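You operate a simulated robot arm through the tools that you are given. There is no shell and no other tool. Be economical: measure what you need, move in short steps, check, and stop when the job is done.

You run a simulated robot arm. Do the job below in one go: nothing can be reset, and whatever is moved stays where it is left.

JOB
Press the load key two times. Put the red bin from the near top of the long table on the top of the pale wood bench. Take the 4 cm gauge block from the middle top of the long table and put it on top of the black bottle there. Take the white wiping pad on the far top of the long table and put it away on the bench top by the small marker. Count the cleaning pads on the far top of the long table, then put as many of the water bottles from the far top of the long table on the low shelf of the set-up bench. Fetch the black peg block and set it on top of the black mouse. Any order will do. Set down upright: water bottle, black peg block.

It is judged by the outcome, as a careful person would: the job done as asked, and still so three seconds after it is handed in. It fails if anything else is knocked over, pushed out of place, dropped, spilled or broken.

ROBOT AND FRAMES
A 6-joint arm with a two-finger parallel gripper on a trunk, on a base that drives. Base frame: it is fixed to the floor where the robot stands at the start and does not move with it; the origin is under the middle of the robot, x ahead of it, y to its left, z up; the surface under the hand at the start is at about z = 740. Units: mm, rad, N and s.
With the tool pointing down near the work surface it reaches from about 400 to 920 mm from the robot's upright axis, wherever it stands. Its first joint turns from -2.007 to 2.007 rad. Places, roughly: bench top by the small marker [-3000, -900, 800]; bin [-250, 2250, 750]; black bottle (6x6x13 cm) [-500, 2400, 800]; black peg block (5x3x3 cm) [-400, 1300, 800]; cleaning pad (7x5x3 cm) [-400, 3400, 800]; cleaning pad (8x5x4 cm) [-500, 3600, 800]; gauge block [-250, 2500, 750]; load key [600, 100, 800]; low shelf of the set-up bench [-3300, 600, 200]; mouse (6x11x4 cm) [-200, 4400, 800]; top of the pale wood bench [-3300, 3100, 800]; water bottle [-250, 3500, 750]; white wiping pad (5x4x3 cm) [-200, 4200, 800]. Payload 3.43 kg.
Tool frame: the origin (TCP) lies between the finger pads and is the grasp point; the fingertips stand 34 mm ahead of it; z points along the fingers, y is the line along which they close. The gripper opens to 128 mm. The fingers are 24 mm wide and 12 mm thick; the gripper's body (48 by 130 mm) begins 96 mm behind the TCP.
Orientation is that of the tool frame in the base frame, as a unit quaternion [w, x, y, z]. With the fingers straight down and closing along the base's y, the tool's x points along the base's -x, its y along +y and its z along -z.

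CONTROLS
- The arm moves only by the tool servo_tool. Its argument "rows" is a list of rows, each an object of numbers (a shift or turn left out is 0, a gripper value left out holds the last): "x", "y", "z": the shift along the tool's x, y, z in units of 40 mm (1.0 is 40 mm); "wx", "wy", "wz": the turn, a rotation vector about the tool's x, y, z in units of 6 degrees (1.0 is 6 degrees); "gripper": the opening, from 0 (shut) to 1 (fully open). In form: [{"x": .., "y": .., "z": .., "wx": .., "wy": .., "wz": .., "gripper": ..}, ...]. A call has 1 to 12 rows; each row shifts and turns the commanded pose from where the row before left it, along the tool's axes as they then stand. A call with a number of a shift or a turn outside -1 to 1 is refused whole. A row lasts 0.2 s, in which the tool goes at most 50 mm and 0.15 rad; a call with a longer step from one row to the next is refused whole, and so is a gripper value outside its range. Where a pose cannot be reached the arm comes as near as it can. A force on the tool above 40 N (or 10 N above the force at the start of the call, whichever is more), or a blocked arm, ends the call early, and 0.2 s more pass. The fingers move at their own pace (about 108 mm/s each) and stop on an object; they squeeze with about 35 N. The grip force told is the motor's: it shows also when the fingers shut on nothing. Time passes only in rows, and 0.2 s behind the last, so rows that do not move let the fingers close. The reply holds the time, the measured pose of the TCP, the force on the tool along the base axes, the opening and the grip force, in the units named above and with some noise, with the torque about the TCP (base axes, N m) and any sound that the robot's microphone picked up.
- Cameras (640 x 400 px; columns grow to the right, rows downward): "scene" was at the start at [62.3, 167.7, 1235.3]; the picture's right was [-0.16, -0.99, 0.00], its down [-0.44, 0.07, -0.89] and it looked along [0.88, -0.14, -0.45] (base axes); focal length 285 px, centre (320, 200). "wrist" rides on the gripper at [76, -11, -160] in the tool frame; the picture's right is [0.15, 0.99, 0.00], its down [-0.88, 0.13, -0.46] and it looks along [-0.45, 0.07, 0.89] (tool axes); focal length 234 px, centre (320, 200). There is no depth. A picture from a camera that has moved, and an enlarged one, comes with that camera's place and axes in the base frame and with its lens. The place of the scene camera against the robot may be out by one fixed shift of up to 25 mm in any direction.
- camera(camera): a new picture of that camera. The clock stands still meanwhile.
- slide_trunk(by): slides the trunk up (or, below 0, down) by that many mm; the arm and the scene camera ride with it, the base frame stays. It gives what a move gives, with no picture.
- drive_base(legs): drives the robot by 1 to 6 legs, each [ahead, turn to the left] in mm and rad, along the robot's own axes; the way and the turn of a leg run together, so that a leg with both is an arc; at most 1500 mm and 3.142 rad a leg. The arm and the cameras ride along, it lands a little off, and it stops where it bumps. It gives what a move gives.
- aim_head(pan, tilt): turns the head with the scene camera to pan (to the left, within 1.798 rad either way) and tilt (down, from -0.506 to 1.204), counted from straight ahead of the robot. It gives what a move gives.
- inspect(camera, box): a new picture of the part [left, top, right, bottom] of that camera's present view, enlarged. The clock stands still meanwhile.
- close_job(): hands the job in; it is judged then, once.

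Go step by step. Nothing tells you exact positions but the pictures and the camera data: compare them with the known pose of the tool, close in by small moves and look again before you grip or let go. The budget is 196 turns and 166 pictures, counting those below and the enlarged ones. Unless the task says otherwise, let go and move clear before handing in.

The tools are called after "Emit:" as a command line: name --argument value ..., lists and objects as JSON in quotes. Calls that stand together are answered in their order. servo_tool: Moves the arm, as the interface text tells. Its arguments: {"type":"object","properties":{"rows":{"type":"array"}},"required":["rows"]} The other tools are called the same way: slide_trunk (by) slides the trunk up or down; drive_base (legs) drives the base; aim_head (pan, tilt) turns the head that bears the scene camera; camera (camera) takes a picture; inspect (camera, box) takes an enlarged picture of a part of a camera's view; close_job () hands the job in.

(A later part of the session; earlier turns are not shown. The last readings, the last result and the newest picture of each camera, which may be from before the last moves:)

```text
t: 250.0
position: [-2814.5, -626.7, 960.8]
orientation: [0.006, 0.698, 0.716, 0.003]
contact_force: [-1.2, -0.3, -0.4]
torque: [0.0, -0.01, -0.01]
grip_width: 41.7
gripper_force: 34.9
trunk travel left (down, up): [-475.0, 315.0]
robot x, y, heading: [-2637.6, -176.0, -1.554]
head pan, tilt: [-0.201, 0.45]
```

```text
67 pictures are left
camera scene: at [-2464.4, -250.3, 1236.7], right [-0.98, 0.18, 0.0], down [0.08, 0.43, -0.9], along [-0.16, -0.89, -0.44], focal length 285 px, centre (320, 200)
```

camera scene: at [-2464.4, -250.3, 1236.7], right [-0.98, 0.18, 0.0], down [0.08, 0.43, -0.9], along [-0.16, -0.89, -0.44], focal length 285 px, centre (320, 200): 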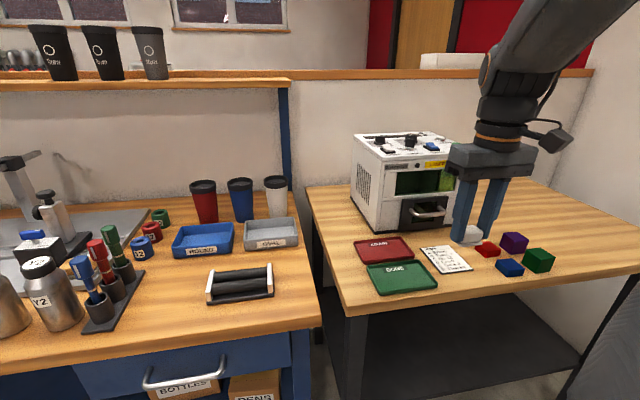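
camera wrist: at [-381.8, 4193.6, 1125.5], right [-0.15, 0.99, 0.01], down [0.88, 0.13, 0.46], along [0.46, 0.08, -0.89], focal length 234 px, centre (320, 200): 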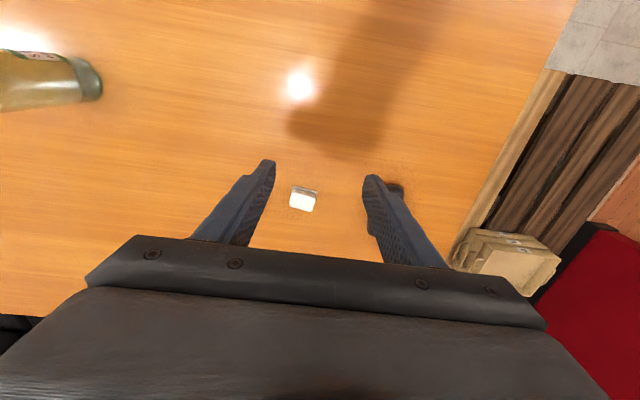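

I see the bench: trays, a card and cubes in front of the laser. I move the hand further over the bench and look down for a free spot.

Emit:
servo_tool --rows '[{"x": -0.85, "y": -0.6, "z": -0.3}, {"x": -0.85, "y": -0.6, "z": -0.3}, {"x": -0.85, "y": -0.6, "z": -0.3}, {"x": -0.85, "y": -0.6, "z": -0.3}, {"x": -0.85, "y": -0.6, "z": -0.3}, {}]'

Emit:
camera --camera "wrist"

Emit:
camera --camera "scene"

```text
t: 251.4
position: [-2930.6, -799.7, 1020.4]
orientation: [0.005, 0.698, 0.716, 0.003]
contact_force: [-0.3, 0.4, -0.3]
torque: [0.01, 0.03, 0.02]
grip_width: 41.6
gripper_force: 34.7
trunk travel left (down, up): [-475.0, 315.0]
robot x, y, heading: [-2643.2, -175.8, -1.552]
head pan, tilt: [-0.201, 0.45]
```

```text
66 pictures are left
camera wrist: at [-2947.8, -724.3, 1179.3], right [0.99, 0.17, 0.01], down [0.15, -0.87, 0.46], along [0.09, -0.45, -0.89], focal length 234 px, centre (320, 200)
```

wrist: 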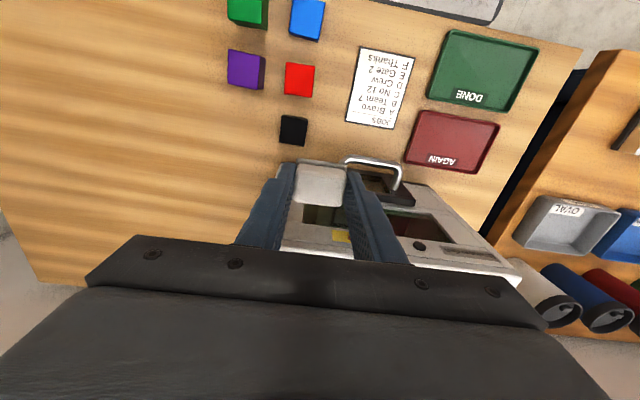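

```text
65 pictures are left
camera scene: at [-2464.5, -250.2, 1236.7], right [-0.98, 0.18, 0.0], down [0.08, 0.43, -0.9], along [-0.16, -0.89, -0.44], focal length 285 px, centre (320, 200)
```

scene: 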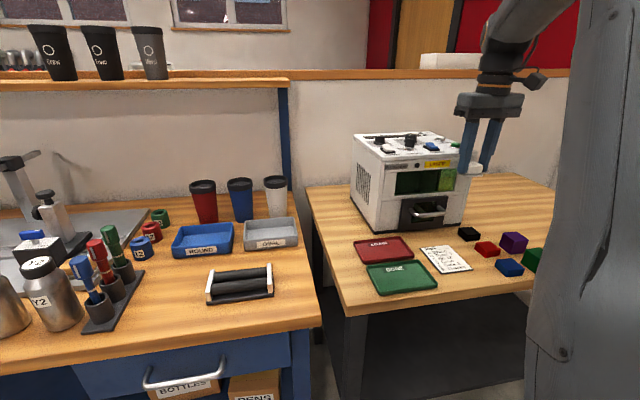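

The free wood west of the cubes, right of the laser, suits: about (-3065, -850), bench top ≈ 795. I move there and lower.

Emit:
servo_tool --rows '[{"x": -0.27, "y": -0.84}, {"x": -0.27, "y": -0.84}, {"x": -0.27, "y": -0.84}, {"x": -0.27, "y": -0.84}, {"z": 0.8}, {"z": 0.8}, {"z": 0.8}, {"z": 0.8}, {"z": 0.5}, {}]'

Emit:
camera --camera "wrist"

```text
t: 253.6
position: [-3062.3, -846.7, 870.2]
orientation: [0.006, 0.699, 0.716, 0.003]
contact_force: [0.3, -0.5, -0.3]
torque: [-0.04, 0.02, 0.01]
grip_width: 41.7
gripper_force: 35.3
trunk travel left (down, up): [-475.0, 315.0]
robot x, y, heading: [-2638.8, -177.4, -1.548]
head pan, tilt: [-0.201, 0.45]
```

```text
64 pictures are left
camera wrist: at [-3077.6, -770.7, 1028.4], right [0.99, 0.17, 0.01], down [0.15, -0.87, 0.46], along [0.09, -0.45, -0.89], focal length 234 px, centre (320, 200)
```

wrist: 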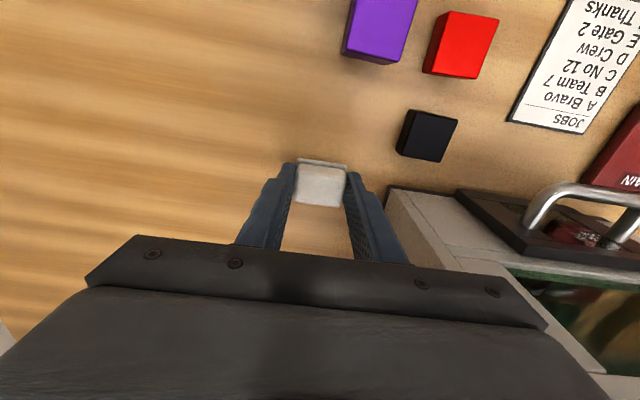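

Emit:
servo_tool --rows '[{"y": -0.8}, {"z": 0.35}, {"z": 0.25}, {"z": 0.1}]'

Emit:
servo_tool --rows '[{"z": 0.08}, {"z": 0.08}, {"z": 0.08}]'

```text
t: 254.6
position: [-3094.8, -848.3, 843.2]
orientation: [0.007, 0.698, 0.716, 0.002]
contact_force: [-0.2, -0.5, -0.1]
torque: [0.01, 0.02, 0.01]
grip_width: 41.7
gripper_force: 34.9
trunk travel left (down, up): [-475.0, 315.0]
robot x, y, heading: [-2639.4, -177.3, -1.551]
head pan, tilt: [-0.201, 0.45]
```

```text
t: 255.4
position: [-3095.1, -849.6, 839.5]
orientation: [0.007, 0.698, 0.716, -0.003]
contact_force: [1.0, 0.9, 12.4]
torque: [0.21, 0.09, 0.01]
grip_width: 41.9
gripper_force: 35.2
trunk travel left (down, up): [-475.0, 315.0]
robot x, y, heading: [-2641.8, -176.8, -1.556]
head pan, tilt: [-0.201, 0.45]
stopped in row 3: the force on the tool passed its limit at 43 N (the readings are from after the stop); the commanded pose is now the measured one
```

The pad is on the bench (top ≈ 800). I release, rise and check.

Emit:
servo_tool --rows '[{"gripper": 0.38}, {"gripper": 0.5}, {}, {"z": -0.5}, {"z": -0.9}, {"z": -0.9}, {"z": -0.9}, {"z": -0.9}]'

Emit:
inspect --camera "wrist" --box '[120, 60, 460, 260]'

```text
t: 257.2
position: [-3096.2, -847.0, 1001.3]
orientation: [0.006, 0.698, 0.716, -0.001]
contact_force: [-0.1, -0.9, -0.4]
torque: [-0.02, -0.01, -0.01]
grip_width: 64.1
gripper_force: 0.0
trunk travel left (down, up): [-475.0, 315.0]
robot x, y, heading: [-2638.7, -174.9, -1.549]
head pan, tilt: [-0.201, 0.45]
```

```text
1.88 times, centred on (290, 160) of wrist
camera zoom: at [-3111.2, -769.5, 1159.6], right [0.99, 0.17, 0.01], down [0.15, -0.87, 0.47], along [0.09, -0.46, -0.88], focal length 441 px, centre (376, 275)
```

zoom: 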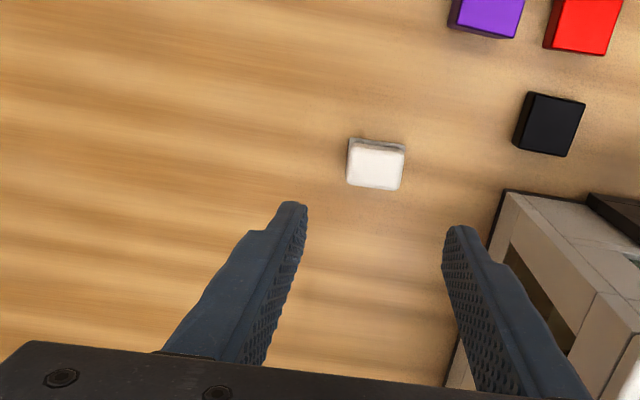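

Pad placed. I retract the arm clear of the laser and drive back to the long table at y≈2400.

Emit:
servo_tool --rows '[{"x": 0.9}, {"x": 0.9}, {"x": 0.9}, {"x": 0.9}, {"x": 0.9}, {"x": 0.9, "gripper": 0.6}, {"y": 1}, {"y": 1}, {"y": 1}, {"y": 1}, {"y": 1}, {"y": 1}]'

Emit:
servo_tool --rows '[{"y": 1}, {"y": 1}, {"y": 1}, {"y": 1}, {"y": 1}]'

Emit:
drive_base --legs '[[0, 2.97], [1500, 0], [1105, 0], [0, -1.42], [1230, 0]]'

Emit:
aim_head --pan -0.05 --tilt 0.6

Emit:
camera --camera "scene"

```text
t: 259.8
position: [-2863.1, -626.3, 1000.7]
orientation: [0.008, 0.699, 0.715, -0.002]
contact_force: [0.2, 0.1, 0.6]
torque: [0.03, -0.03, 0.0]
grip_width: 76.9
gripper_force: 0.1
trunk travel left (down, up): [-475.0, 315.0]
robot x, y, heading: [-2641.5, -180.2, -1.553]
head pan, tilt: [-0.201, 0.45]
```

```text
t: 261.0
position: [-2661.7, -620.8, 1002.0]
orientation: [0.007, 0.698, 0.716, -0.001]
contact_force: [0.6, 0.6, 0.2]
torque: [0.01, -0.02, 0.0]
grip_width: 76.7
gripper_force: 0.1
trunk travel left (down, up): [-475.0, 315.0]
robot x, y, heading: [-2641.4, -179.3, -1.556]
head pan, tilt: [-0.201, 0.45]
```

```text
t: 290.0
position: [-619.2, 2403.5, 1001.4]
orientation: [0.006, -0.013, 1.0, 0.005]
contact_force: [-0.2, -0.7, 0.7]
torque: [0.01, 0.0, -0.03]
grip_width: 76.9
gripper_force: 0.0
trunk travel left (down, up): [-475.0, 315.0]
robot x, y, heading: [-1064.3, 2421.3, 0.021]
head pan, tilt: [-0.201, 0.45]
```

```text
t: 290.7
position: [-619.2, 2403.1, 1001.7]
orientation: [0.006, -0.013, 1.0, 0.004]
contact_force: [-0.3, 0.1, -0.1]
torque: [0.04, -0.04, -0.02]
grip_width: 77.0
gripper_force: 0.0
trunk travel left (down, up): [-475.0, 315.0]
robot x, y, heading: [-1064.6, 2419.9, 0.022]
head pan, tilt: [-0.051, 0.6]
```

```text
62 pictures are left
camera scene: at [-1006.9, 2602.0, 1223.2], right [-0.03, -1.0, 0.0], down [-0.56, 0.02, -0.83], along [0.82, -0.02, -0.56], focal length 285 px, centre (320, 200)
```

scene: 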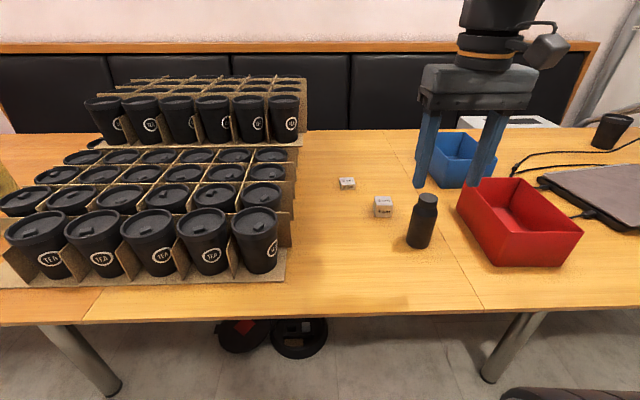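

Emit:
inspect --camera "scene" --box '[320, 160, 480, 260]'

Emit:
camera --camera "wrist"

```text
4.00 times, centred on (400, 210) of scene
camera zoom: at [-1006.9, 2602.0, 1223.2], right [-0.03, -1.0, 0.0], down [-0.56, 0.02, -0.83], along [0.82, -0.02, -0.56], focal length 1141 px, centre (0, 160)
```

zoom: 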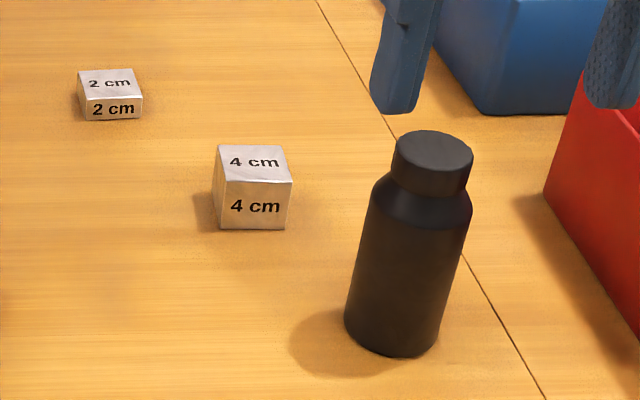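

```text
60 pictures are left
camera wrist: at [-697.1, 2388.0, 1160.3], right [-0.17, 0.98, 0.01], down [0.87, 0.15, 0.47], along [0.46, 0.09, -0.88], focal length 234 px, centre (320, 200)
```

wrist: 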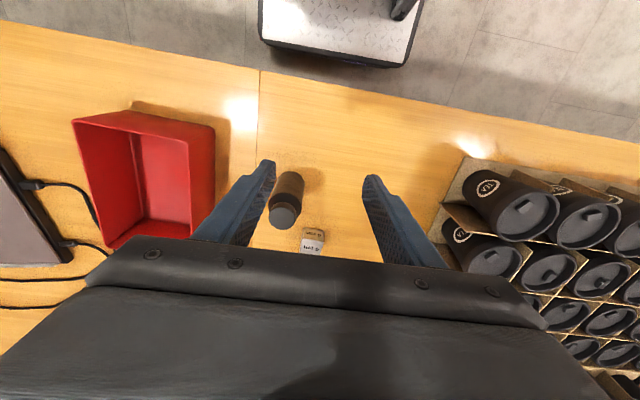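

Gauge block ≈ (-395, 2430), black bottle ≈ (-517, 2374) with its cap at z≈870. I go over the gauge block and look.

Emit:
servo_tool --rows '[{"x": -0.93, "y": 0.11}, {"x": -0.93, "y": 0.11}, {"x": -0.93, "y": 0.11}, {"x": -0.93, "y": 0.11}, {"x": -0.93, "y": 0.11}, {"x": -0.93, "y": 0.11}, {"z": 0.9}, {"z": 0.9}, {"z": 0.9}, {}]'

Emit:
inspect --camera "wrist" --box '[200, 110, 440, 260]'

```text
t: 292.9
position: [-395.5, 2435.3, 895.8]
orientation: [0.006, -0.013, 1.0, 0.004]
contact_force: [-0.8, 0.4, -0.3]
torque: [0.02, -0.02, -0.01]
grip_width: 76.7
gripper_force: 0.1
trunk travel left (down, up): [-475.0, 315.0]
robot x, y, heading: [-1062.6, 2425.5, 0.017]
head pan, tilt: [-0.051, 0.6]
```

```text
2.67 times, centred on (320, 185) of wrist
camera zoom: at [-474.2, 2421.4, 1054.4], right [-0.17, 0.98, 0.01], down [0.87, 0.15, 0.47], along [0.46, 0.09, -0.88], focal length 624 px, centre (320, 240)
```

zoom: 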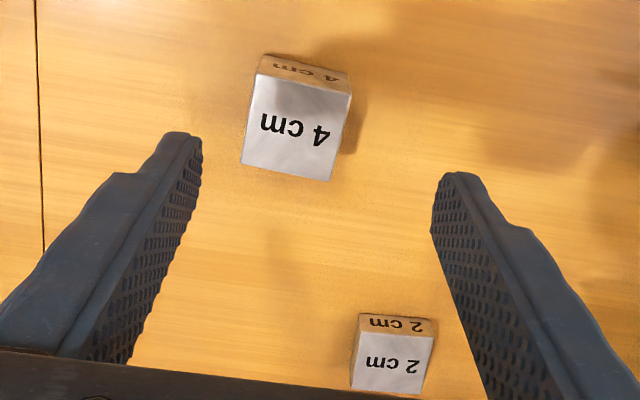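

Emit:
servo_tool --rows '[{"wz": 0.4, "x": -0.24, "y": -0.17}, {"z": 0.9}, {"z": 0.9}, {"z": 0.7}, {"z": 0.34}, {}]'

Emit:
inspect --camera "wrist" --box '[200, 110, 440, 260]'

```text
t: 294.3
position: [-383.7, 2430.8, 781.0]
orientation: [0.005, 0.008, 1.0, 0.004]
contact_force: [-0.1, -0.3, 0.1]
torque: [-0.01, -0.02, 0.01]
grip_width: 76.7
gripper_force: 0.1
trunk travel left (down, up): [-475.0, 315.0]
robot x, y, heading: [-1064.2, 2424.2, 0.02]
head pan, tilt: [-0.051, 0.6]
```

```text
2.67 times, centred on (320, 185) of wrist
camera zoom: at [-463.1, 2419.1, 940.3], right [-0.13, 0.99, 0.01], down [0.88, 0.11, 0.47], along [0.46, 0.07, -0.88], focal length 624 px, centre (320, 240)
```

zoom: 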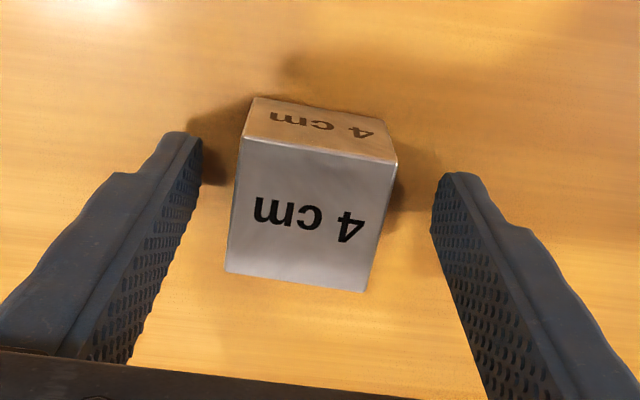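

Straddled well. I close and lift.

Emit:
servo_tool --rows '[{"gripper": 0.4}, {"gripper": 0.2}, {"gripper": 0}, {}, {}, {"z": -0.5}, {"z": -0.9}, {"z": -0.9}, {"z": -0.9}, {"z": -0.9}, {}]'

Emit:
inspect --camera "wrist" --box '[200, 110, 440, 260]'

```text
t: 296.7
position: [-387.1, 2428.8, 948.3]
orientation: [0.005, 0.008, 1.0, 0.004]
contact_force: [0.7, 0.4, -2.1]
torque: [0.0, 0.01, 0.02]
grip_width: 43.7
gripper_force: 34.6
trunk travel left (down, up): [-475.0, 315.0]
robot x, y, heading: [-1062.3, 2423.9, 0.021]
head pan, tilt: [-0.051, 0.6]
```

```text
2.67 times, centred on (320, 185) of wrist
camera zoom: at [-464.4, 2416.9, 1106.5], right [-0.13, 0.99, 0.01], down [0.88, 0.11, 0.47], along [0.46, 0.07, -0.88], focal length 624 px, centre (320, 240)
```

zoom: 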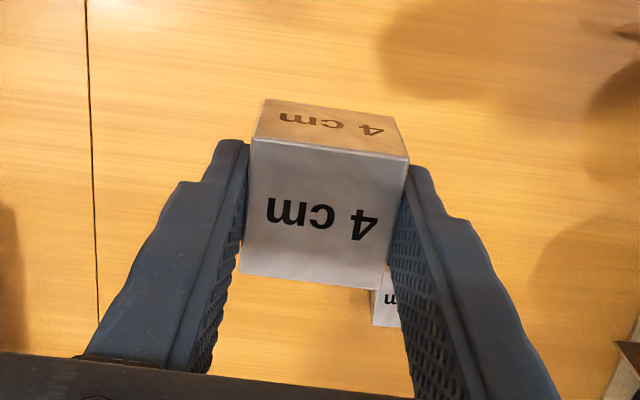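

Held. I draw back a bit to see the bottle from above with the wrist camera.

Emit:
servo_tool --rows '[{"x": 0.9, "z": -0.3}, {"x": 0.9}, {"x": 0.9}, {"x": 0.9}, {"x": 0.9}, {"x": 0.8}, {}]'

Emit:
inspect --camera "wrist" --box '[200, 110, 440, 260]'

```text
t: 298.3
position: [-599.1, 2432.7, 955.3]
orientation: [0.005, 0.007, 1.0, 0.004]
contact_force: [-0.4, 1.0, -2.1]
torque: [-0.02, 0.0, -0.05]
grip_width: 43.6
gripper_force: 35.1
trunk travel left (down, up): [-475.0, 315.0]
robot x, y, heading: [-1061.8, 2423.1, 0.019]
head pan, tilt: [-0.051, 0.6]
```

```text
2.67 times, centred on (320, 185) of wrist
camera zoom: at [-677.5, 2420.6, 1114.3], right [-0.13, 0.99, 0.01], down [0.88, 0.11, 0.47], along [0.46, 0.07, -0.88], focal length 624 px, centre (320, 240)
```

zoom: 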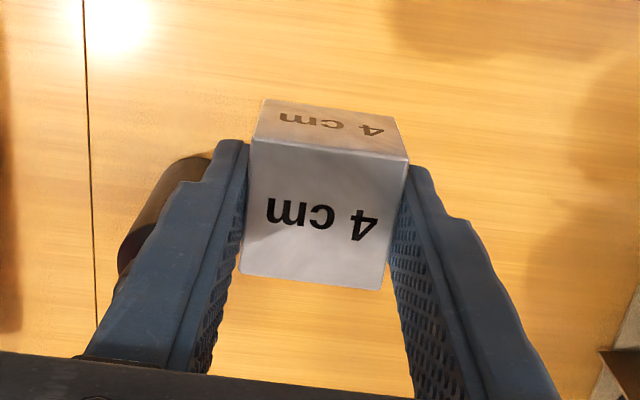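

Emit:
servo_tool --rows '[{"y": 1}, {"y": 1}, {}]'

Emit:
inspect --camera "wrist" --box '[160, 110, 400, 260]'

```text
t: 299.1
position: [-596.1, 2511.8, 958.1]
orientation: [0.006, 0.008, 1.0, 0.004]
contact_force: [0.5, -0.2, -2.6]
torque: [0.01, 0.0, -0.01]
grip_width: 43.5
gripper_force: 34.6
trunk travel left (down, up): [-475.0, 315.0]
robot x, y, heading: [-1063.2, 2421.9, 0.022]
head pan, tilt: [-0.051, 0.6]
```

```text
2.67 times, centred on (280, 185) of wrist
camera zoom: at [-675.2, 2500.6, 1115.5], right [-0.13, 0.99, 0.01], down [0.88, 0.11, 0.47], along [0.46, 0.07, -0.88], focal length 624 px, centre (427, 240)
```

zoom: 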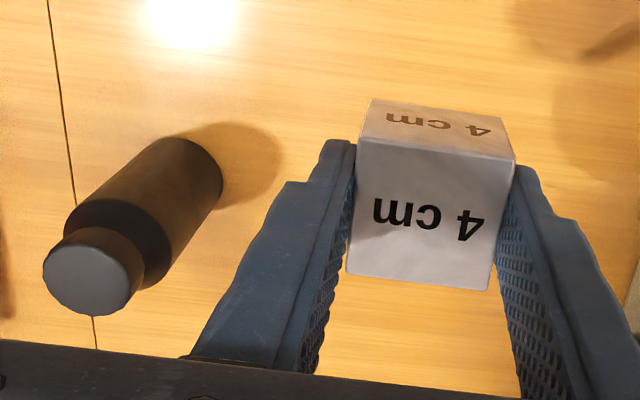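

Bottle axis ≈ (-509, 2369), cap top ≈ 872, Ø40. I bring the cube over it and lower.

Emit:
servo_tool --rows '[{"x": -0.58, "y": -0.88}, {"x": -0.58, "y": -0.88}, {"x": -0.58, "y": -0.88}, {"x": -0.58, "y": -0.88}, {}, {"z": 0.4}, {"z": 0.35}, {}]'

Emit:
inspect --camera "scene" --box '[340, 130, 500, 250]'

Emit:
inspect --camera "wrist" --box '[200, 110, 440, 260]'

```text
t: 300.9
position: [-507.1, 2370.0, 927.5]
orientation: [0.005, 0.008, 1.0, 0.004]
contact_force: [-0.2, -0.1, -1.8]
torque: [0.0, 0.01, 0.01]
grip_width: 43.3
gripper_force: 34.5
trunk travel left (down, up): [-475.0, 315.0]
robot x, y, heading: [-1062.9, 2423.5, 0.017]
head pan, tilt: [-0.051, 0.6]
```

```text
3.33 times, centred on (420, 190) of scene
camera zoom: at [-1006.9, 2602.1, 1223.1], right [-0.03, -1.0, 0.0], down [-0.56, 0.02, -0.83], along [0.82, -0.02, -0.56], focal length 951 px, centre (-13, 233)
```

zoom: 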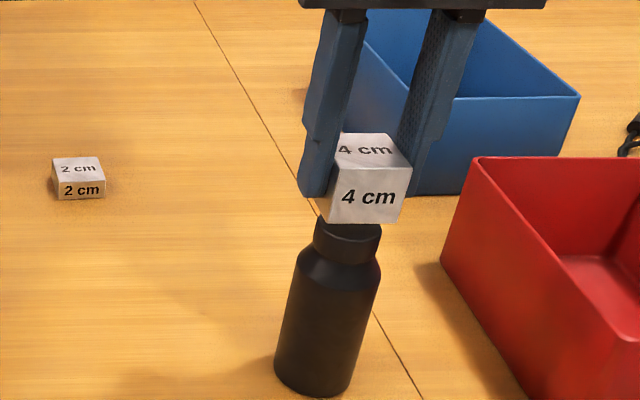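

```text
2.67 times, centred on (320, 185) of wrist
camera zoom: at [-584.4, 2358.8, 1085.4], right [-0.13, 0.99, 0.01], down [0.88, 0.11, 0.47], along [0.46, 0.07, -0.88], focal length 624 px, centre (320, 240)
```

zoom: 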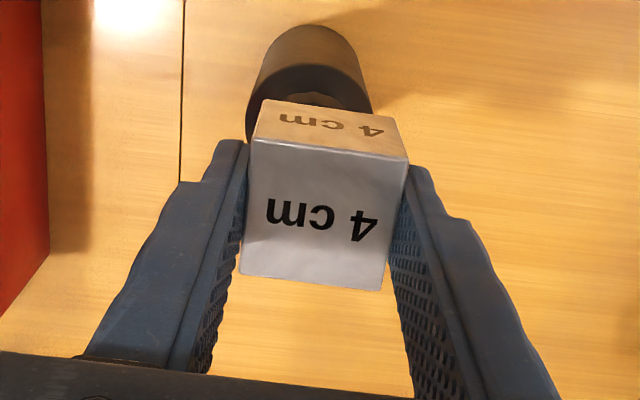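

Cube is slightly north of the bottle axis (~4 mm); I correct and lower in small steps.

Emit:
servo_tool --rows '[{"y": -0.09, "z": 0.1}, {"z": 0.12}, {"z": 0.06}]'

Emit:
servo_tool --rows '[{"z": 0.05}, {"z": 0.04}]'

```text
t: 301.7
position: [-505.2, 2366.5, 916.0]
orientation: [0.006, 0.008, 1.0, 0.004]
contact_force: [0.6, 0.3, -2.8]
torque: [0.0, -0.02, 0.0]
grip_width: 43.7
gripper_force: 34.7
trunk travel left (down, up): [-475.0, 315.0]
robot x, y, heading: [-1062.5, 2423.3, 0.021]
head pan, tilt: [-0.051, 0.6]
```

```text
t: 302.3
position: [-505.5, 2366.1, 911.0]
orientation: [0.005, 0.007, 1.0, 0.005]
contact_force: [-0.4, -0.2, -2.0]
torque: [0.0, -0.01, -0.02]
grip_width: 43.5
gripper_force: 35.1
trunk travel left (down, up): [-475.0, 315.0]
robot x, y, heading: [-1065.7, 2421.8, 0.018]
head pan, tilt: [-0.051, 0.6]
```

Emit:
servo_tool --rows '[{"z": 0.03}, {"z": 0.03}]'

Emit:
inspect --camera "scene" --box '[380, 150, 460, 210]'

```text
t: 302.9
position: [-507.4, 2366.5, 912.6]
orientation: [0.007, 0.008, 1.0, 0.004]
contact_force: [-3.5, -0.2, 24.3]
torque: [-0.26, 0.35, -0.03]
grip_width: 43.5
gripper_force: 34.9
trunk travel left (down, up): [-475.0, 315.0]
robot x, y, heading: [-1063.9, 2421.5, 0.019]
head pan, tilt: [-0.051, 0.6]
```

```text
6.67 times, centred on (420, 180) of scene
camera zoom: at [-1007.8, 2602.1, 1223.4], right [-0.03, -1.0, 0.0], down [-0.56, 0.02, -0.83], along [0.83, -0.02, -0.56], focal length 1902 px, centre (-347, 333)
```

zoom: 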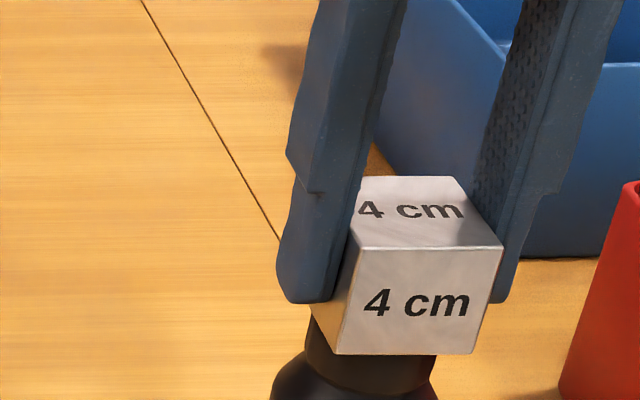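

Cube rests on the cap. I ease slightly and release.

Emit:
servo_tool --rows '[{"z": -0.025}, {}, {"gripper": 0.36}, {"gripper": 0.4}, {"gripper": 0.5}, {"gripper": 0.6}, {}]'

Emit:
inspect --camera "scene" --box '[380, 150, 480, 225]'

```text
t: 304.5
position: [-507.5, 2367.1, 911.4]
orientation: [0.005, 0.007, 1.0, 0.004]
contact_force: [-0.4, -0.4, -0.2]
torque: [-0.02, 0.02, 0.04]
grip_width: 76.9
gripper_force: 0.0
trunk travel left (down, up): [-475.0, 315.0]
robot x, y, heading: [-1061.5, 2422.1, 0.021]
head pan, tilt: [-0.051, 0.6]
```

```text
5.33 times, centred on (430, 188) of scene
camera zoom: at [-1006.9, 2602.1, 1223.1], right [-0.03, -1.0, 0.0], down [-0.56, 0.02, -0.83], along [0.82, -0.02, -0.56], focal length 1522 px, centre (-267, 267)
```

zoom: 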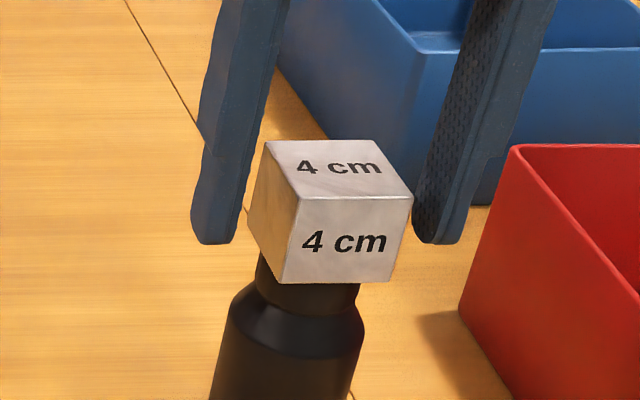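

The gauge block sits on the bottle. I rise straight up, then look at the red bin.

Emit:
servo_tool --rows '[{"z": -0.3}, {"z": -0.6}, {"z": -0.9}, {"z": -0.9}, {"x": 0.5, "y": -0.5}, {"x": 0.5, "y": -0.9}, {"y": -0.9}, {}]'

Emit:
camera --camera "wrist"

Emit:
camera --camera "scene"

```text
t: 306.3
position: [-549.1, 2273.0, 1018.1]
orientation: [0.005, 0.007, 1.0, 0.004]
contact_force: [-0.8, -0.1, 0.3]
torque: [-0.02, -0.01, 0.01]
grip_width: 76.9
gripper_force: 0.0
trunk travel left (down, up): [-475.0, 315.0]
robot x, y, heading: [-1062.7, 2422.2, 0.025]
head pan, tilt: [-0.051, 0.6]
```

```text
50 pictures are left
camera wrist: at [-627.3, 2262.0, 1176.4], right [-0.13, 0.99, 0.01], down [0.88, 0.11, 0.47], along [0.46, 0.07, -0.88], focal length 234 px, centre (320, 200)
```

wrist: 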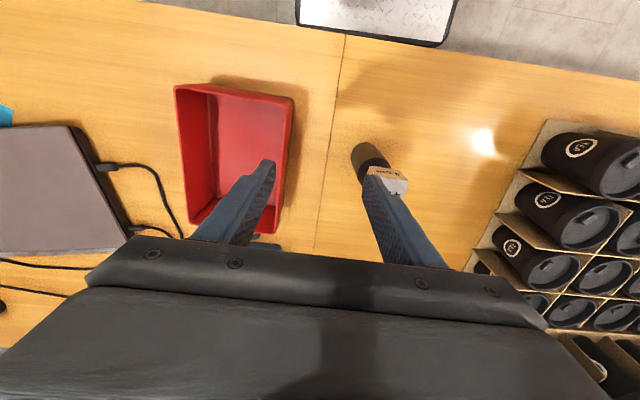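

```text
49 pictures are left
camera scene: at [-1007.0, 2602.1, 1223.1], right [-0.03, -1.0, 0.0], down [-0.56, 0.02, -0.83], along [0.82, -0.02, -0.56], focal length 285 px, centre (320, 200)
```

scene: 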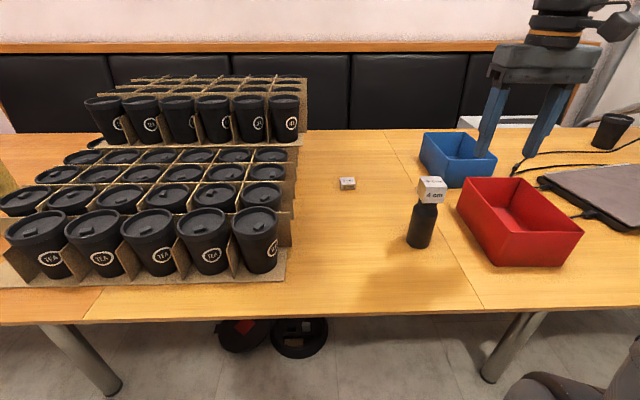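

Red bin: rim about x -597..-370, y 2075..2232. I will pinch the middle of its north wall; I hover over it and check.

Emit:
servo_tool --rows '[{"x": -0.56, "y": -0.34, "gripper": 0.42}, {"x": -0.56, "y": -0.34}, {"x": -0.56, "y": -0.34}, {"z": 0.9}, {"z": 0.9}, {"z": 0.9}, {}]'

Emit:
camera --camera "wrist"

Emit:
inspect --camera "scene" --box '[420, 120, 600, 280]'

```text
t: 307.9
position: [-481.0, 2233.9, 910.1]
orientation: [0.005, 0.008, 1.0, 0.004]
contact_force: [-0.5, 0.2, 0.8]
torque: [0.03, -0.04, -0.01]
grip_width: 53.7
gripper_force: 0.0
trunk travel left (down, up): [-475.0, 315.0]
robot x, y, heading: [-1060.5, 2424.8, 0.025]
head pan, tilt: [-0.051, 0.6]
```

```text
48 pictures are left
camera wrist: at [-558.5, 2222.2, 1068.1], right [-0.13, 0.99, 0.01], down [0.88, 0.11, 0.47], along [0.46, 0.07, -0.88], focal length 234 px, centre (320, 200)
```

wrist: 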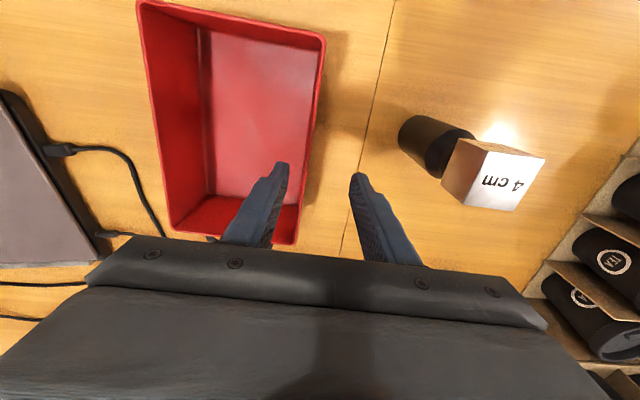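

```text
2.50 times, centred on (510, 200) of scene
camera zoom: at [-1007.0, 2602.0, 1223.1], right [-0.03, -1.0, 0.0], down [-0.56, 0.02, -0.83], along [0.82, -0.02, -0.56], focal length 713 px, centre (-155, 200)
```

zoom: 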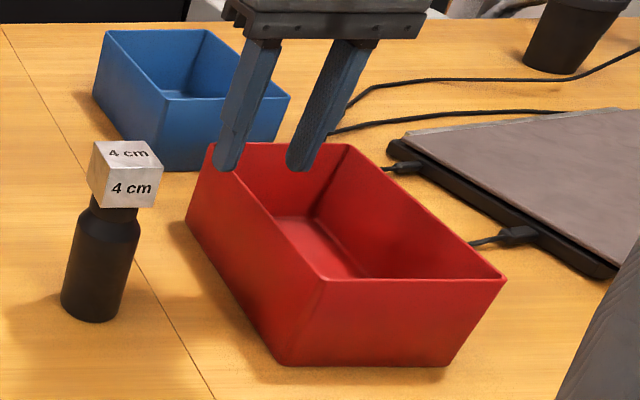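

I shift 9 mm south and lower so the fingers straddle the north wall.

Emit:
servo_tool --rows '[{"y": -0.23}, {"z": 0.6}, {"z": 0.6}, {"z": 0.5}, {"z": 0.3}, {}]'

Emit:
inspect --camera "scene" --box '[420, 120, 600, 280]'

```text
t: 309.3
position: [-480.2, 2225.8, 830.4]
orientation: [0.005, 0.008, 1.0, 0.004]
contact_force: [0.0, 0.3, 0.1]
torque: [0.04, 0.01, -0.03]
grip_width: 53.7
gripper_force: 0.1
trunk travel left (down, up): [-475.0, 315.0]
robot x, y, heading: [-1062.5, 2421.0, 0.016]
head pan, tilt: [-0.051, 0.6]
```

```text
2.50 times, centred on (510, 200) of scene
camera zoom: at [-1007.0, 2602.0, 1223.1], right [-0.03, -1.0, 0.0], down [-0.56, 0.02, -0.83], along [0.82, -0.02, -0.56], focal length 713 px, centre (-155, 200)
```

zoom: 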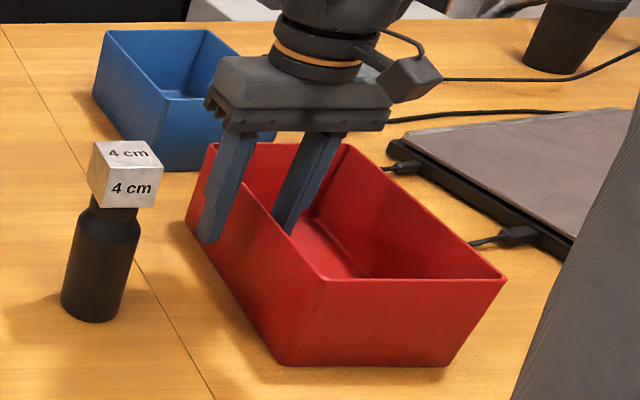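

Emit:
servo_tool --rows '[{"gripper": 0.2}, {"gripper": 0}, {}, {}, {}, {"z": -0.3}, {"z": -0.5}, {}]'

Emit:
inspect --camera "scene" --box '[420, 120, 600, 280]'

```text
t: 311.1
position: [-480.3, 2224.8, 863.7]
orientation: [0.005, 0.008, 1.0, 0.004]
contact_force: [-0.1, -0.1, -1.4]
torque: [0.15, 0.0, -0.02]
grip_width: 3.7
gripper_force: 34.5
trunk travel left (down, up): [-475.0, 315.0]
robot x, y, heading: [-1064.8, 2422.4, 0.021]
head pan, tilt: [-0.051, 0.6]
```

```text
2.50 times, centred on (510, 200) of scene
camera zoom: at [-1006.8, 2602.0, 1223.1], right [-0.03, -1.0, 0.0], down [-0.56, 0.02, -0.82], along [0.82, -0.02, -0.57], focal length 713 px, centre (-155, 200)
```

zoom: 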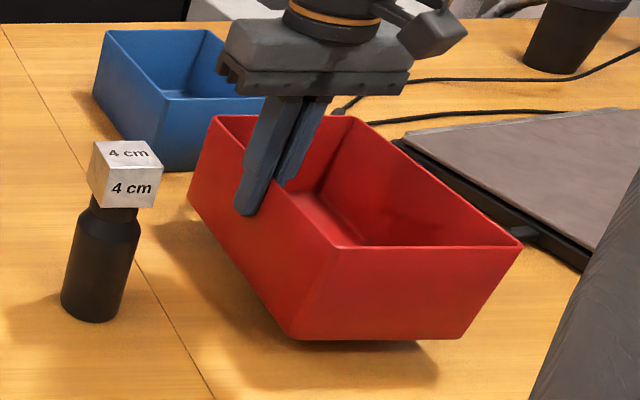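

The bin is held by its wall. I lift it high, back off well from the table, and drive to the pale wood bench.

Emit:
servo_tool --rows '[{"z": -0.7}, {"z": -0.7}, {"z": -0.7}, {"z": -0.7}, {"x": 0.6, "z": -0.5}, {"x": 0.6}, {}]'

Emit:
drive_base --legs '[[-400, 0], [0, 2.62], [1011, 0], [0, 0.5]]'

Emit:
aim_head --pan -0.15 --tilt 0.45

Emit:
camera --camera "scene"

```text
t: 312.7
position: [-530.7, 2223.7, 994.5]
orientation: [0.006, 0.007, 1.0, 0.004]
contact_force: [0.3, 0.0, -2.1]
torque: [0.18, 0.0, 0.0]
grip_width: 3.7
gripper_force: 35.1
trunk travel left (down, up): [-475.0, 315.0]
robot x, y, heading: [-1064.1, 2425.1, 0.017]
head pan, tilt: [-0.051, 0.6]
```

```text
t: 327.6
position: [-2879.9, 3080.4, 993.9]
orientation: [0.004, 1.0, -0.009, -0.005]
contact_force: [0.4, -0.4, -1.7]
torque: [-0.14, -0.03, 0.02]
grip_width: 3.7
gripper_force: 34.8
trunk travel left (down, up): [-475.0, 315.0]
robot x, y, heading: [-2346.8, 2881.9, -3.118]
head pan, tilt: [-0.051, 0.6]
```

```text
t: 328.3
position: [-2879.5, 3080.0, 995.8]
orientation: [0.004, 1.0, -0.008, -0.005]
contact_force: [-0.3, 0.1, -2.2]
torque: [-0.16, 0.01, -0.01]
grip_width: 3.8
gripper_force: 34.7
trunk travel left (down, up): [-475.0, 315.0]
robot x, y, heading: [-2348.3, 2880.4, -3.125]
head pan, tilt: [-0.15, 0.45]
```

```text
44 pictures are left
camera scene: at [-2410.6, 2685.4, 1236.6], right [0.13, 0.99, 0.0], down [0.43, -0.06, -0.9], along [-0.89, 0.12, -0.44], focal length 285 px, centre (320, 200)
```

scene: 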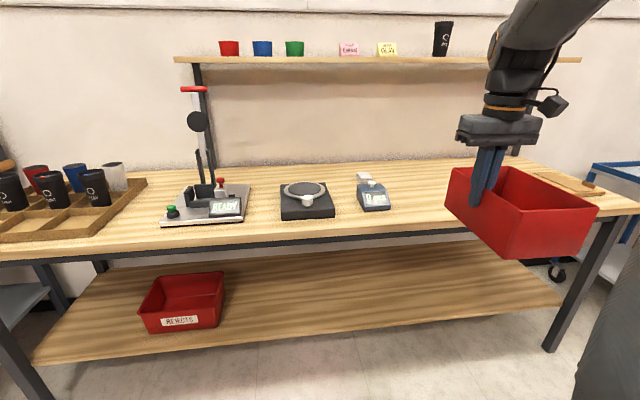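

The free stretch of the pale bench lies between the small printer (y≈3000) and the board (y≈3700). I drive closer and position the bin at about y 3110–3270.

Emit:
drive_base --legs '[[340, 0]]'

Emit:
servo_tool --rows '[{"x": -0.6, "y": -0.5}, {"x": -0.6, "y": -0.5}, {}]'

Emit:
camera --camera "scene"

```text
t: 330.5
position: [-3219.6, 3074.3, 992.7]
orientation: [0.004, 1.0, -0.01, -0.005]
contact_force: [0.1, 0.5, -1.5]
torque: [-0.15, 0.01, 0.03]
grip_width: 4.0
gripper_force: 34.9
trunk travel left (down, up): [-475.0, 315.0]
robot x, y, heading: [-2686.9, 2872.8, -3.129]
head pan, tilt: [-0.15, 0.45]
```

```text
t: 331.3
position: [-3265.7, 3115.3, 993.6]
orientation: [0.004, 1.0, -0.009, -0.005]
contact_force: [0.0, 0.0, -2.2]
torque: [-0.13, 0.0, 0.03]
grip_width: 3.5
gripper_force: 35.3
trunk travel left (down, up): [-475.0, 315.0]
robot x, y, heading: [-2687.8, 2871.6, -3.125]
head pan, tilt: [-0.15, 0.45]
```

```text
43 pictures are left
camera scene: at [-2750.4, 2679.2, 1236.7], right [0.13, 0.99, 0.0], down [0.43, -0.06, -0.9], along [-0.89, 0.12, -0.44], focal length 285 px, centre (320, 200)
```

scene: 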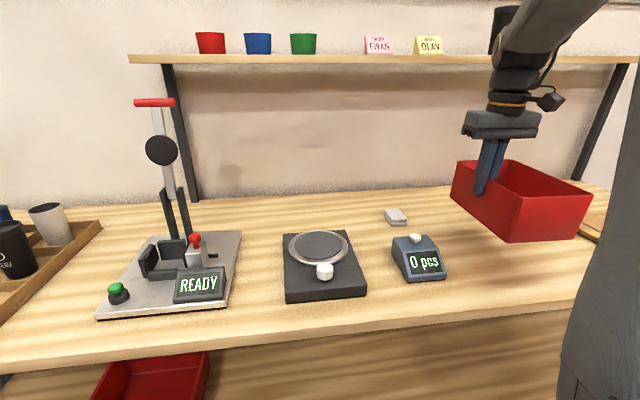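

Emit:
servo_tool --rows '[{"wx": 0.7}, {"z": 0.6}, {"z": 0.6}, {"z": 0.5}, {}]'

Emit:
inspect --camera "scene" --box '[420, 100, 620, 270]'

```text
t: 332.5
position: [-3266.1, 3119.8, 925.7]
orientation: [-0.033, 0.999, -0.009, -0.005]
contact_force: [0.8, -0.8, -1.5]
torque: [-0.16, 0.0, -0.02]
grip_width: 3.6
gripper_force: 35.4
trunk travel left (down, up): [-475.0, 315.0]
robot x, y, heading: [-2688.8, 2871.6, -3.124]
head pan, tilt: [-0.15, 0.45]
```

```text
2.35 times, centred on (520, 185) of scene
camera zoom: at [-2750.4, 2679.2, 1236.7], right [0.13, 0.99, 0.0], down [0.43, -0.06, -0.9], along [-0.89, 0.12, -0.44], focal length 671 px, centre (-151, 235)
```

zoom: 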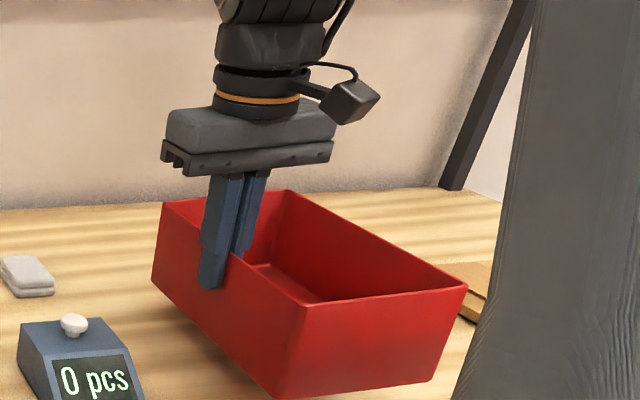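

Emit:
servo_tool --rows '[{"z": 0.2}, {"z": 0.15}, {"z": 0.1}, {"z": 0.1}]'

Emit:
servo_tool --rows '[{"z": 0.08}, {"z": 0.08}]'

```text
t: 333.5
position: [-3268.0, 3121.1, 903.6]
orientation: [-0.031, 0.999, -0.01, -0.005]
contact_force: [0.4, 0.0, -2.8]
torque: [-0.12, -0.03, 0.01]
grip_width: 3.9
gripper_force: 35.3
trunk travel left (down, up): [-475.0, 315.0]
robot x, y, heading: [-2690.1, 2874.2, -3.123]
head pan, tilt: [-0.15, 0.45]
```

```text
t: 334.1
position: [-3268.3, 3120.5, 898.2]
orientation: [-0.033, 0.999, -0.009, -0.004]
contact_force: [0.6, 0.1, -2.2]
torque: [-0.17, -0.01, -0.01]
grip_width: 3.6
gripper_force: 35.1
trunk travel left (down, up): [-475.0, 315.0]
robot x, y, heading: [-2687.6, 2874.5, -3.124]
head pan, tilt: [-0.15, 0.45]
```

Emit:
servo_tool --rows '[{"z": 0.08}, {"z": 0.08}]'

Emit:
servo_tool --rows '[{"z": 0.06}, {"z": 0.06}]'

```text
t: 334.7
position: [-3266.3, 3120.8, 891.1]
orientation: [-0.032, 0.999, -0.009, -0.005]
contact_force: [-0.5, -0.1, -2.1]
torque: [-0.12, -0.03, -0.02]
grip_width: 3.8
gripper_force: 34.8
trunk travel left (down, up): [-475.0, 315.0]
robot x, y, heading: [-2686.6, 2872.7, -3.122]
head pan, tilt: [-0.15, 0.45]
```

```text
t: 335.3
position: [-3266.6, 3122.1, 886.6]
orientation: [-0.032, 0.999, -0.01, -0.004]
contact_force: [-0.2, -0.4, -2.2]
torque: [-0.16, -0.01, 0.01]
grip_width: 3.7
gripper_force: 35.1
trunk travel left (down, up): [-475.0, 315.0]
robot x, y, heading: [-2685.3, 2874.3, -3.123]
head pan, tilt: [-0.15, 0.45]
```

Emit:
servo_tool --rows '[{"z": 0.08}, {"z": 0.08}, {"z": 0.06}]'

Emit:
inspect --camera "scene" --box '[420, 100, 620, 270]'

```text
t: 336.1
position: [-3266.3, 3122.9, 877.8]
orientation: [-0.032, 0.999, -0.009, -0.005]
contact_force: [0.5, 1.1, -1.3]
torque: [-0.14, 0.01, -0.01]
grip_width: 3.6
gripper_force: 35.4
trunk travel left (down, up): [-475.0, 315.0]
robot x, y, heading: [-2689.1, 2873.8, -3.129]
head pan, tilt: [-0.15, 0.45]
```

```text
2.35 times, centred on (520, 185) of scene
camera zoom: at [-2750.4, 2679.3, 1236.7], right [0.13, 0.99, 0.0], down [0.43, -0.06, -0.9], along [-0.89, 0.12, -0.44], focal length 671 px, centre (-151, 235)
```

zoom: 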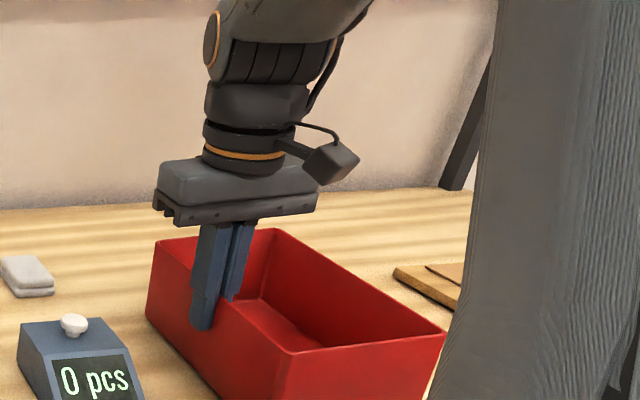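

Emit:
servo_tool --rows '[{"z": 0.08}, {"z": 0.08}, {"z": 0.06}]'

Emit:
servo_tool --rows '[{"z": 0.08}, {"z": 0.08}, {"z": 0.06}]'

```text
t: 336.9
position: [-3267.8, 3122.9, 870.9]
orientation: [-0.032, 0.999, -0.01, -0.006]
contact_force: [1.4, -1.7, 7.0]
torque: [-0.21, -0.33, -0.03]
grip_width: 3.8
gripper_force: 34.5
trunk travel left (down, up): [-475.0, 315.0]
robot x, y, heading: [-2684.5, 2871.6, -3.126]
head pan, tilt: [-0.15, 0.45]
```

```text
t: 337.7
position: [-3267.2, 3124.2, 862.7]
orientation: [-0.033, 0.999, -0.01, -0.006]
contact_force: [-3.2, -2.6, 28.8]
torque: [-0.24, 0.17, 0.05]
grip_width: 3.0
gripper_force: 35.7
trunk travel left (down, up): [-475.0, 315.0]
robot x, y, heading: [-2689.0, 2872.6, -3.126]
head pan, tilt: [-0.15, 0.45]
```

Firm contact at TCP z≈863. I release and rise.

Emit:
servo_tool --rows '[{"z": -0.1}, {"gripper": 0.2}, {"gripper": 0.4}, {}, {"z": -0.4}, {"z": -0.8}, {"z": -0.9}, {"z": -0.9}, {"wx": -0.7, "x": 0.5}, {"x": 0.9}, {"x": 0.9}]'

Emit:
camera --camera "scene"

```text
t: 340.1
position: [-3174.7, 3113.8, 983.5]
orientation: [0.004, 1.0, -0.009, -0.005]
contact_force: [-0.3, 0.7, -0.2]
torque: [0.0, -0.06, 0.0]
grip_width: 51.4
gripper_force: 0.0
trunk travel left (down, up): [-475.0, 315.0]
robot x, y, heading: [-2688.0, 2873.5, -3.122]
head pan, tilt: [-0.15, 0.45]
```

```text
40 pictures are left
camera scene: at [-2750.8, 2679.3, 1236.7], right [0.13, 0.99, 0.0], down [0.43, -0.06, -0.9], along [-0.89, 0.12, -0.44], focal length 285 px, centre (320, 200)
```

scene: 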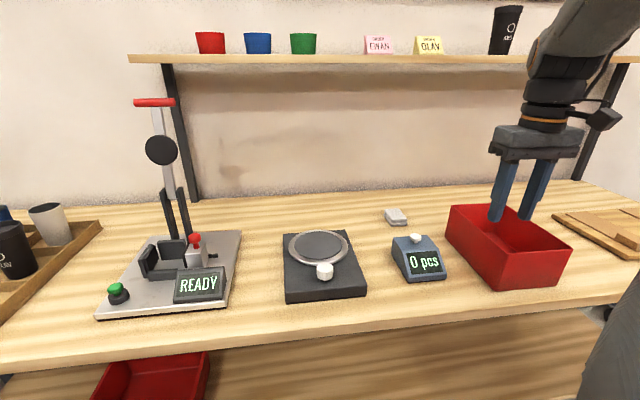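

The bin stands flat on the pale bench. I tuck the arm and drive back to the far part of the long table for the pads and water bottles.

Emit:
servo_tool --rows '[{"x": 0.6, "z": -0.4}, {"x": 0.6}, {"y": 0.9}, {"y": 0.9}, {"y": 0.9}, {"y": 0.9}, {"y": 0.9}]'

Emit:
drive_base --legs '[[-300, 0], [0, -2.582], [1400, 0], [0, -0.576], [120, 0]]'

Emit:
aim_head --pan -0.1 --tilt 0.5

Emit:
camera --camera "scene"

```text
t: 341.7
position: [-3128.8, 2932.8, 998.9]
orientation: [0.004, 1.0, -0.01, -0.005]
contact_force: [-0.3, -0.2, 0.4]
torque: [0.0, 0.0, 0.03]
grip_width: 51.2
gripper_force: 0.1
trunk travel left (down, up): [-475.0, 315.0]
robot x, y, heading: [-2691.2, 2873.9, -3.119]
head pan, tilt: [-0.15, 0.45]
```

```text
t: 358.9
position: [-654.8, 3601.1, 998.8]
orientation: [0.005, 0.011, 1.0, 0.005]
contact_force: [0.1, -0.2, 0.3]
torque: [-0.06, 0.01, -0.01]
grip_width: 51.0
gripper_force: 0.1
trunk travel left (down, up): [-475.0, 315.0]
robot x, y, heading: [-1095.9, 3658.1, 0.019]
head pan, tilt: [-0.15, 0.45]
```

```text
t: 359.5
position: [-655.3, 3599.8, 1000.3]
orientation: [0.005, 0.01, 1.0, 0.005]
contact_force: [-0.3, 0.9, -0.1]
torque: [0.01, 0.01, 0.01]
grip_width: 51.4
gripper_force: 0.0
trunk travel left (down, up): [-475.0, 315.0]
robot x, y, heading: [-1095.9, 3658.5, 0.014]
head pan, tilt: [-0.099, 0.499]
```

```text
39 pictures are left
camera scene: at [-1037.1, 3835.3, 1232.2], right [-0.08, -1.0, 0.0], down [-0.48, 0.04, -0.88], along [0.87, -0.07, -0.48], focal length 285 px, centre (320, 200)
```

scene: 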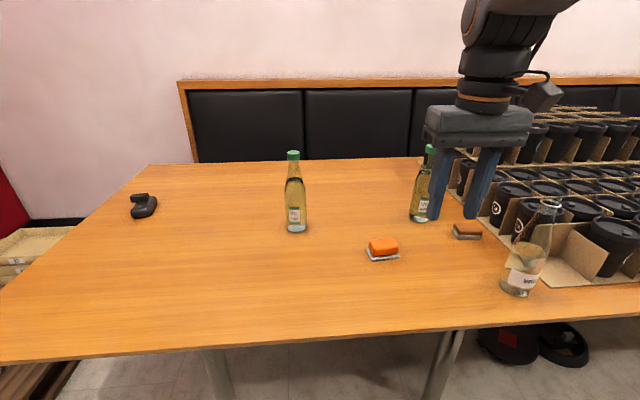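

I see an orange pad, a second darker pad, two green-capped bottles and one other glass bottle. Zooming to count pads and read labels.

Emit:
inspect --camera "scene" --box '[340, 130, 580, 310]'

Emit:
inspect --camera "scene" --box '[100, 130, 400, 310]'

Emit:
camera --camera "wrist"

```text
2.22 times, centred on (460, 220) of scene
camera zoom: at [-1037.1, 3835.3, 1232.2], right [-0.08, -1.0, 0.0], down [-0.48, 0.04, -0.88], along [0.87, -0.07, -0.48], focal length 634 px, centre (9, 156)
```

zoom: 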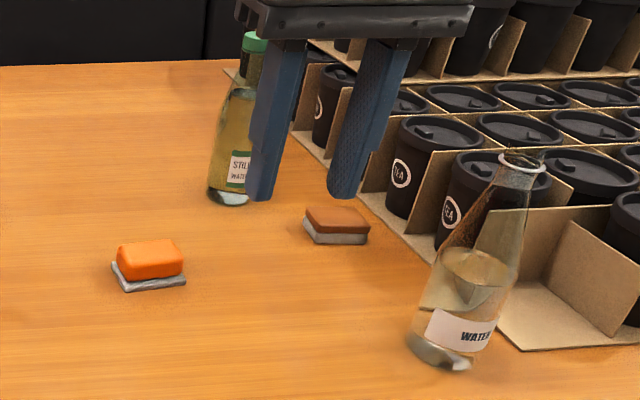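

```text
2.13 times, centred on (250, 220) of scene
camera zoom: at [-1037.1, 3835.3, 1232.2], right [-0.08, -1.0, 0.0], down [-0.48, 0.04, -0.88], along [0.87, -0.07, -0.48], focal length 609 px, centre (469, 157)
```

zoom: 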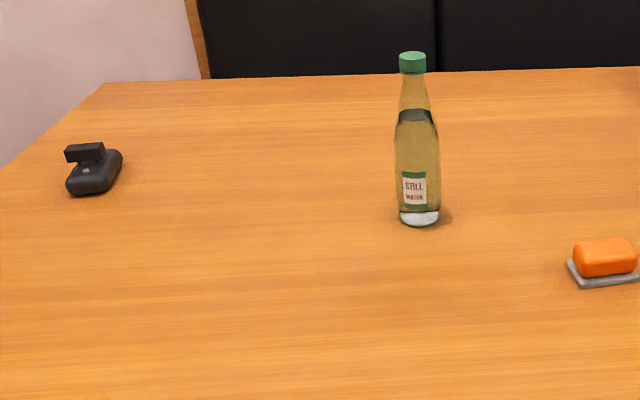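

```text
36 pictures are left
camera wrist: at [-733.5, 3589.0, 1157.8], right [-0.13, 0.99, 0.01], down [0.88, 0.11, 0.47], along [0.46, 0.06, -0.88], focal length 234 px, centre (320, 200)
```

wrist: 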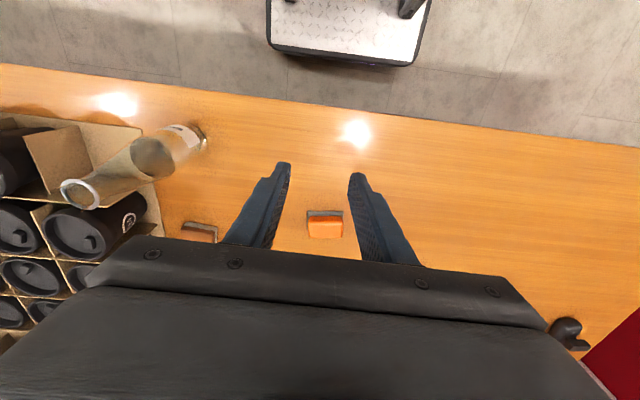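

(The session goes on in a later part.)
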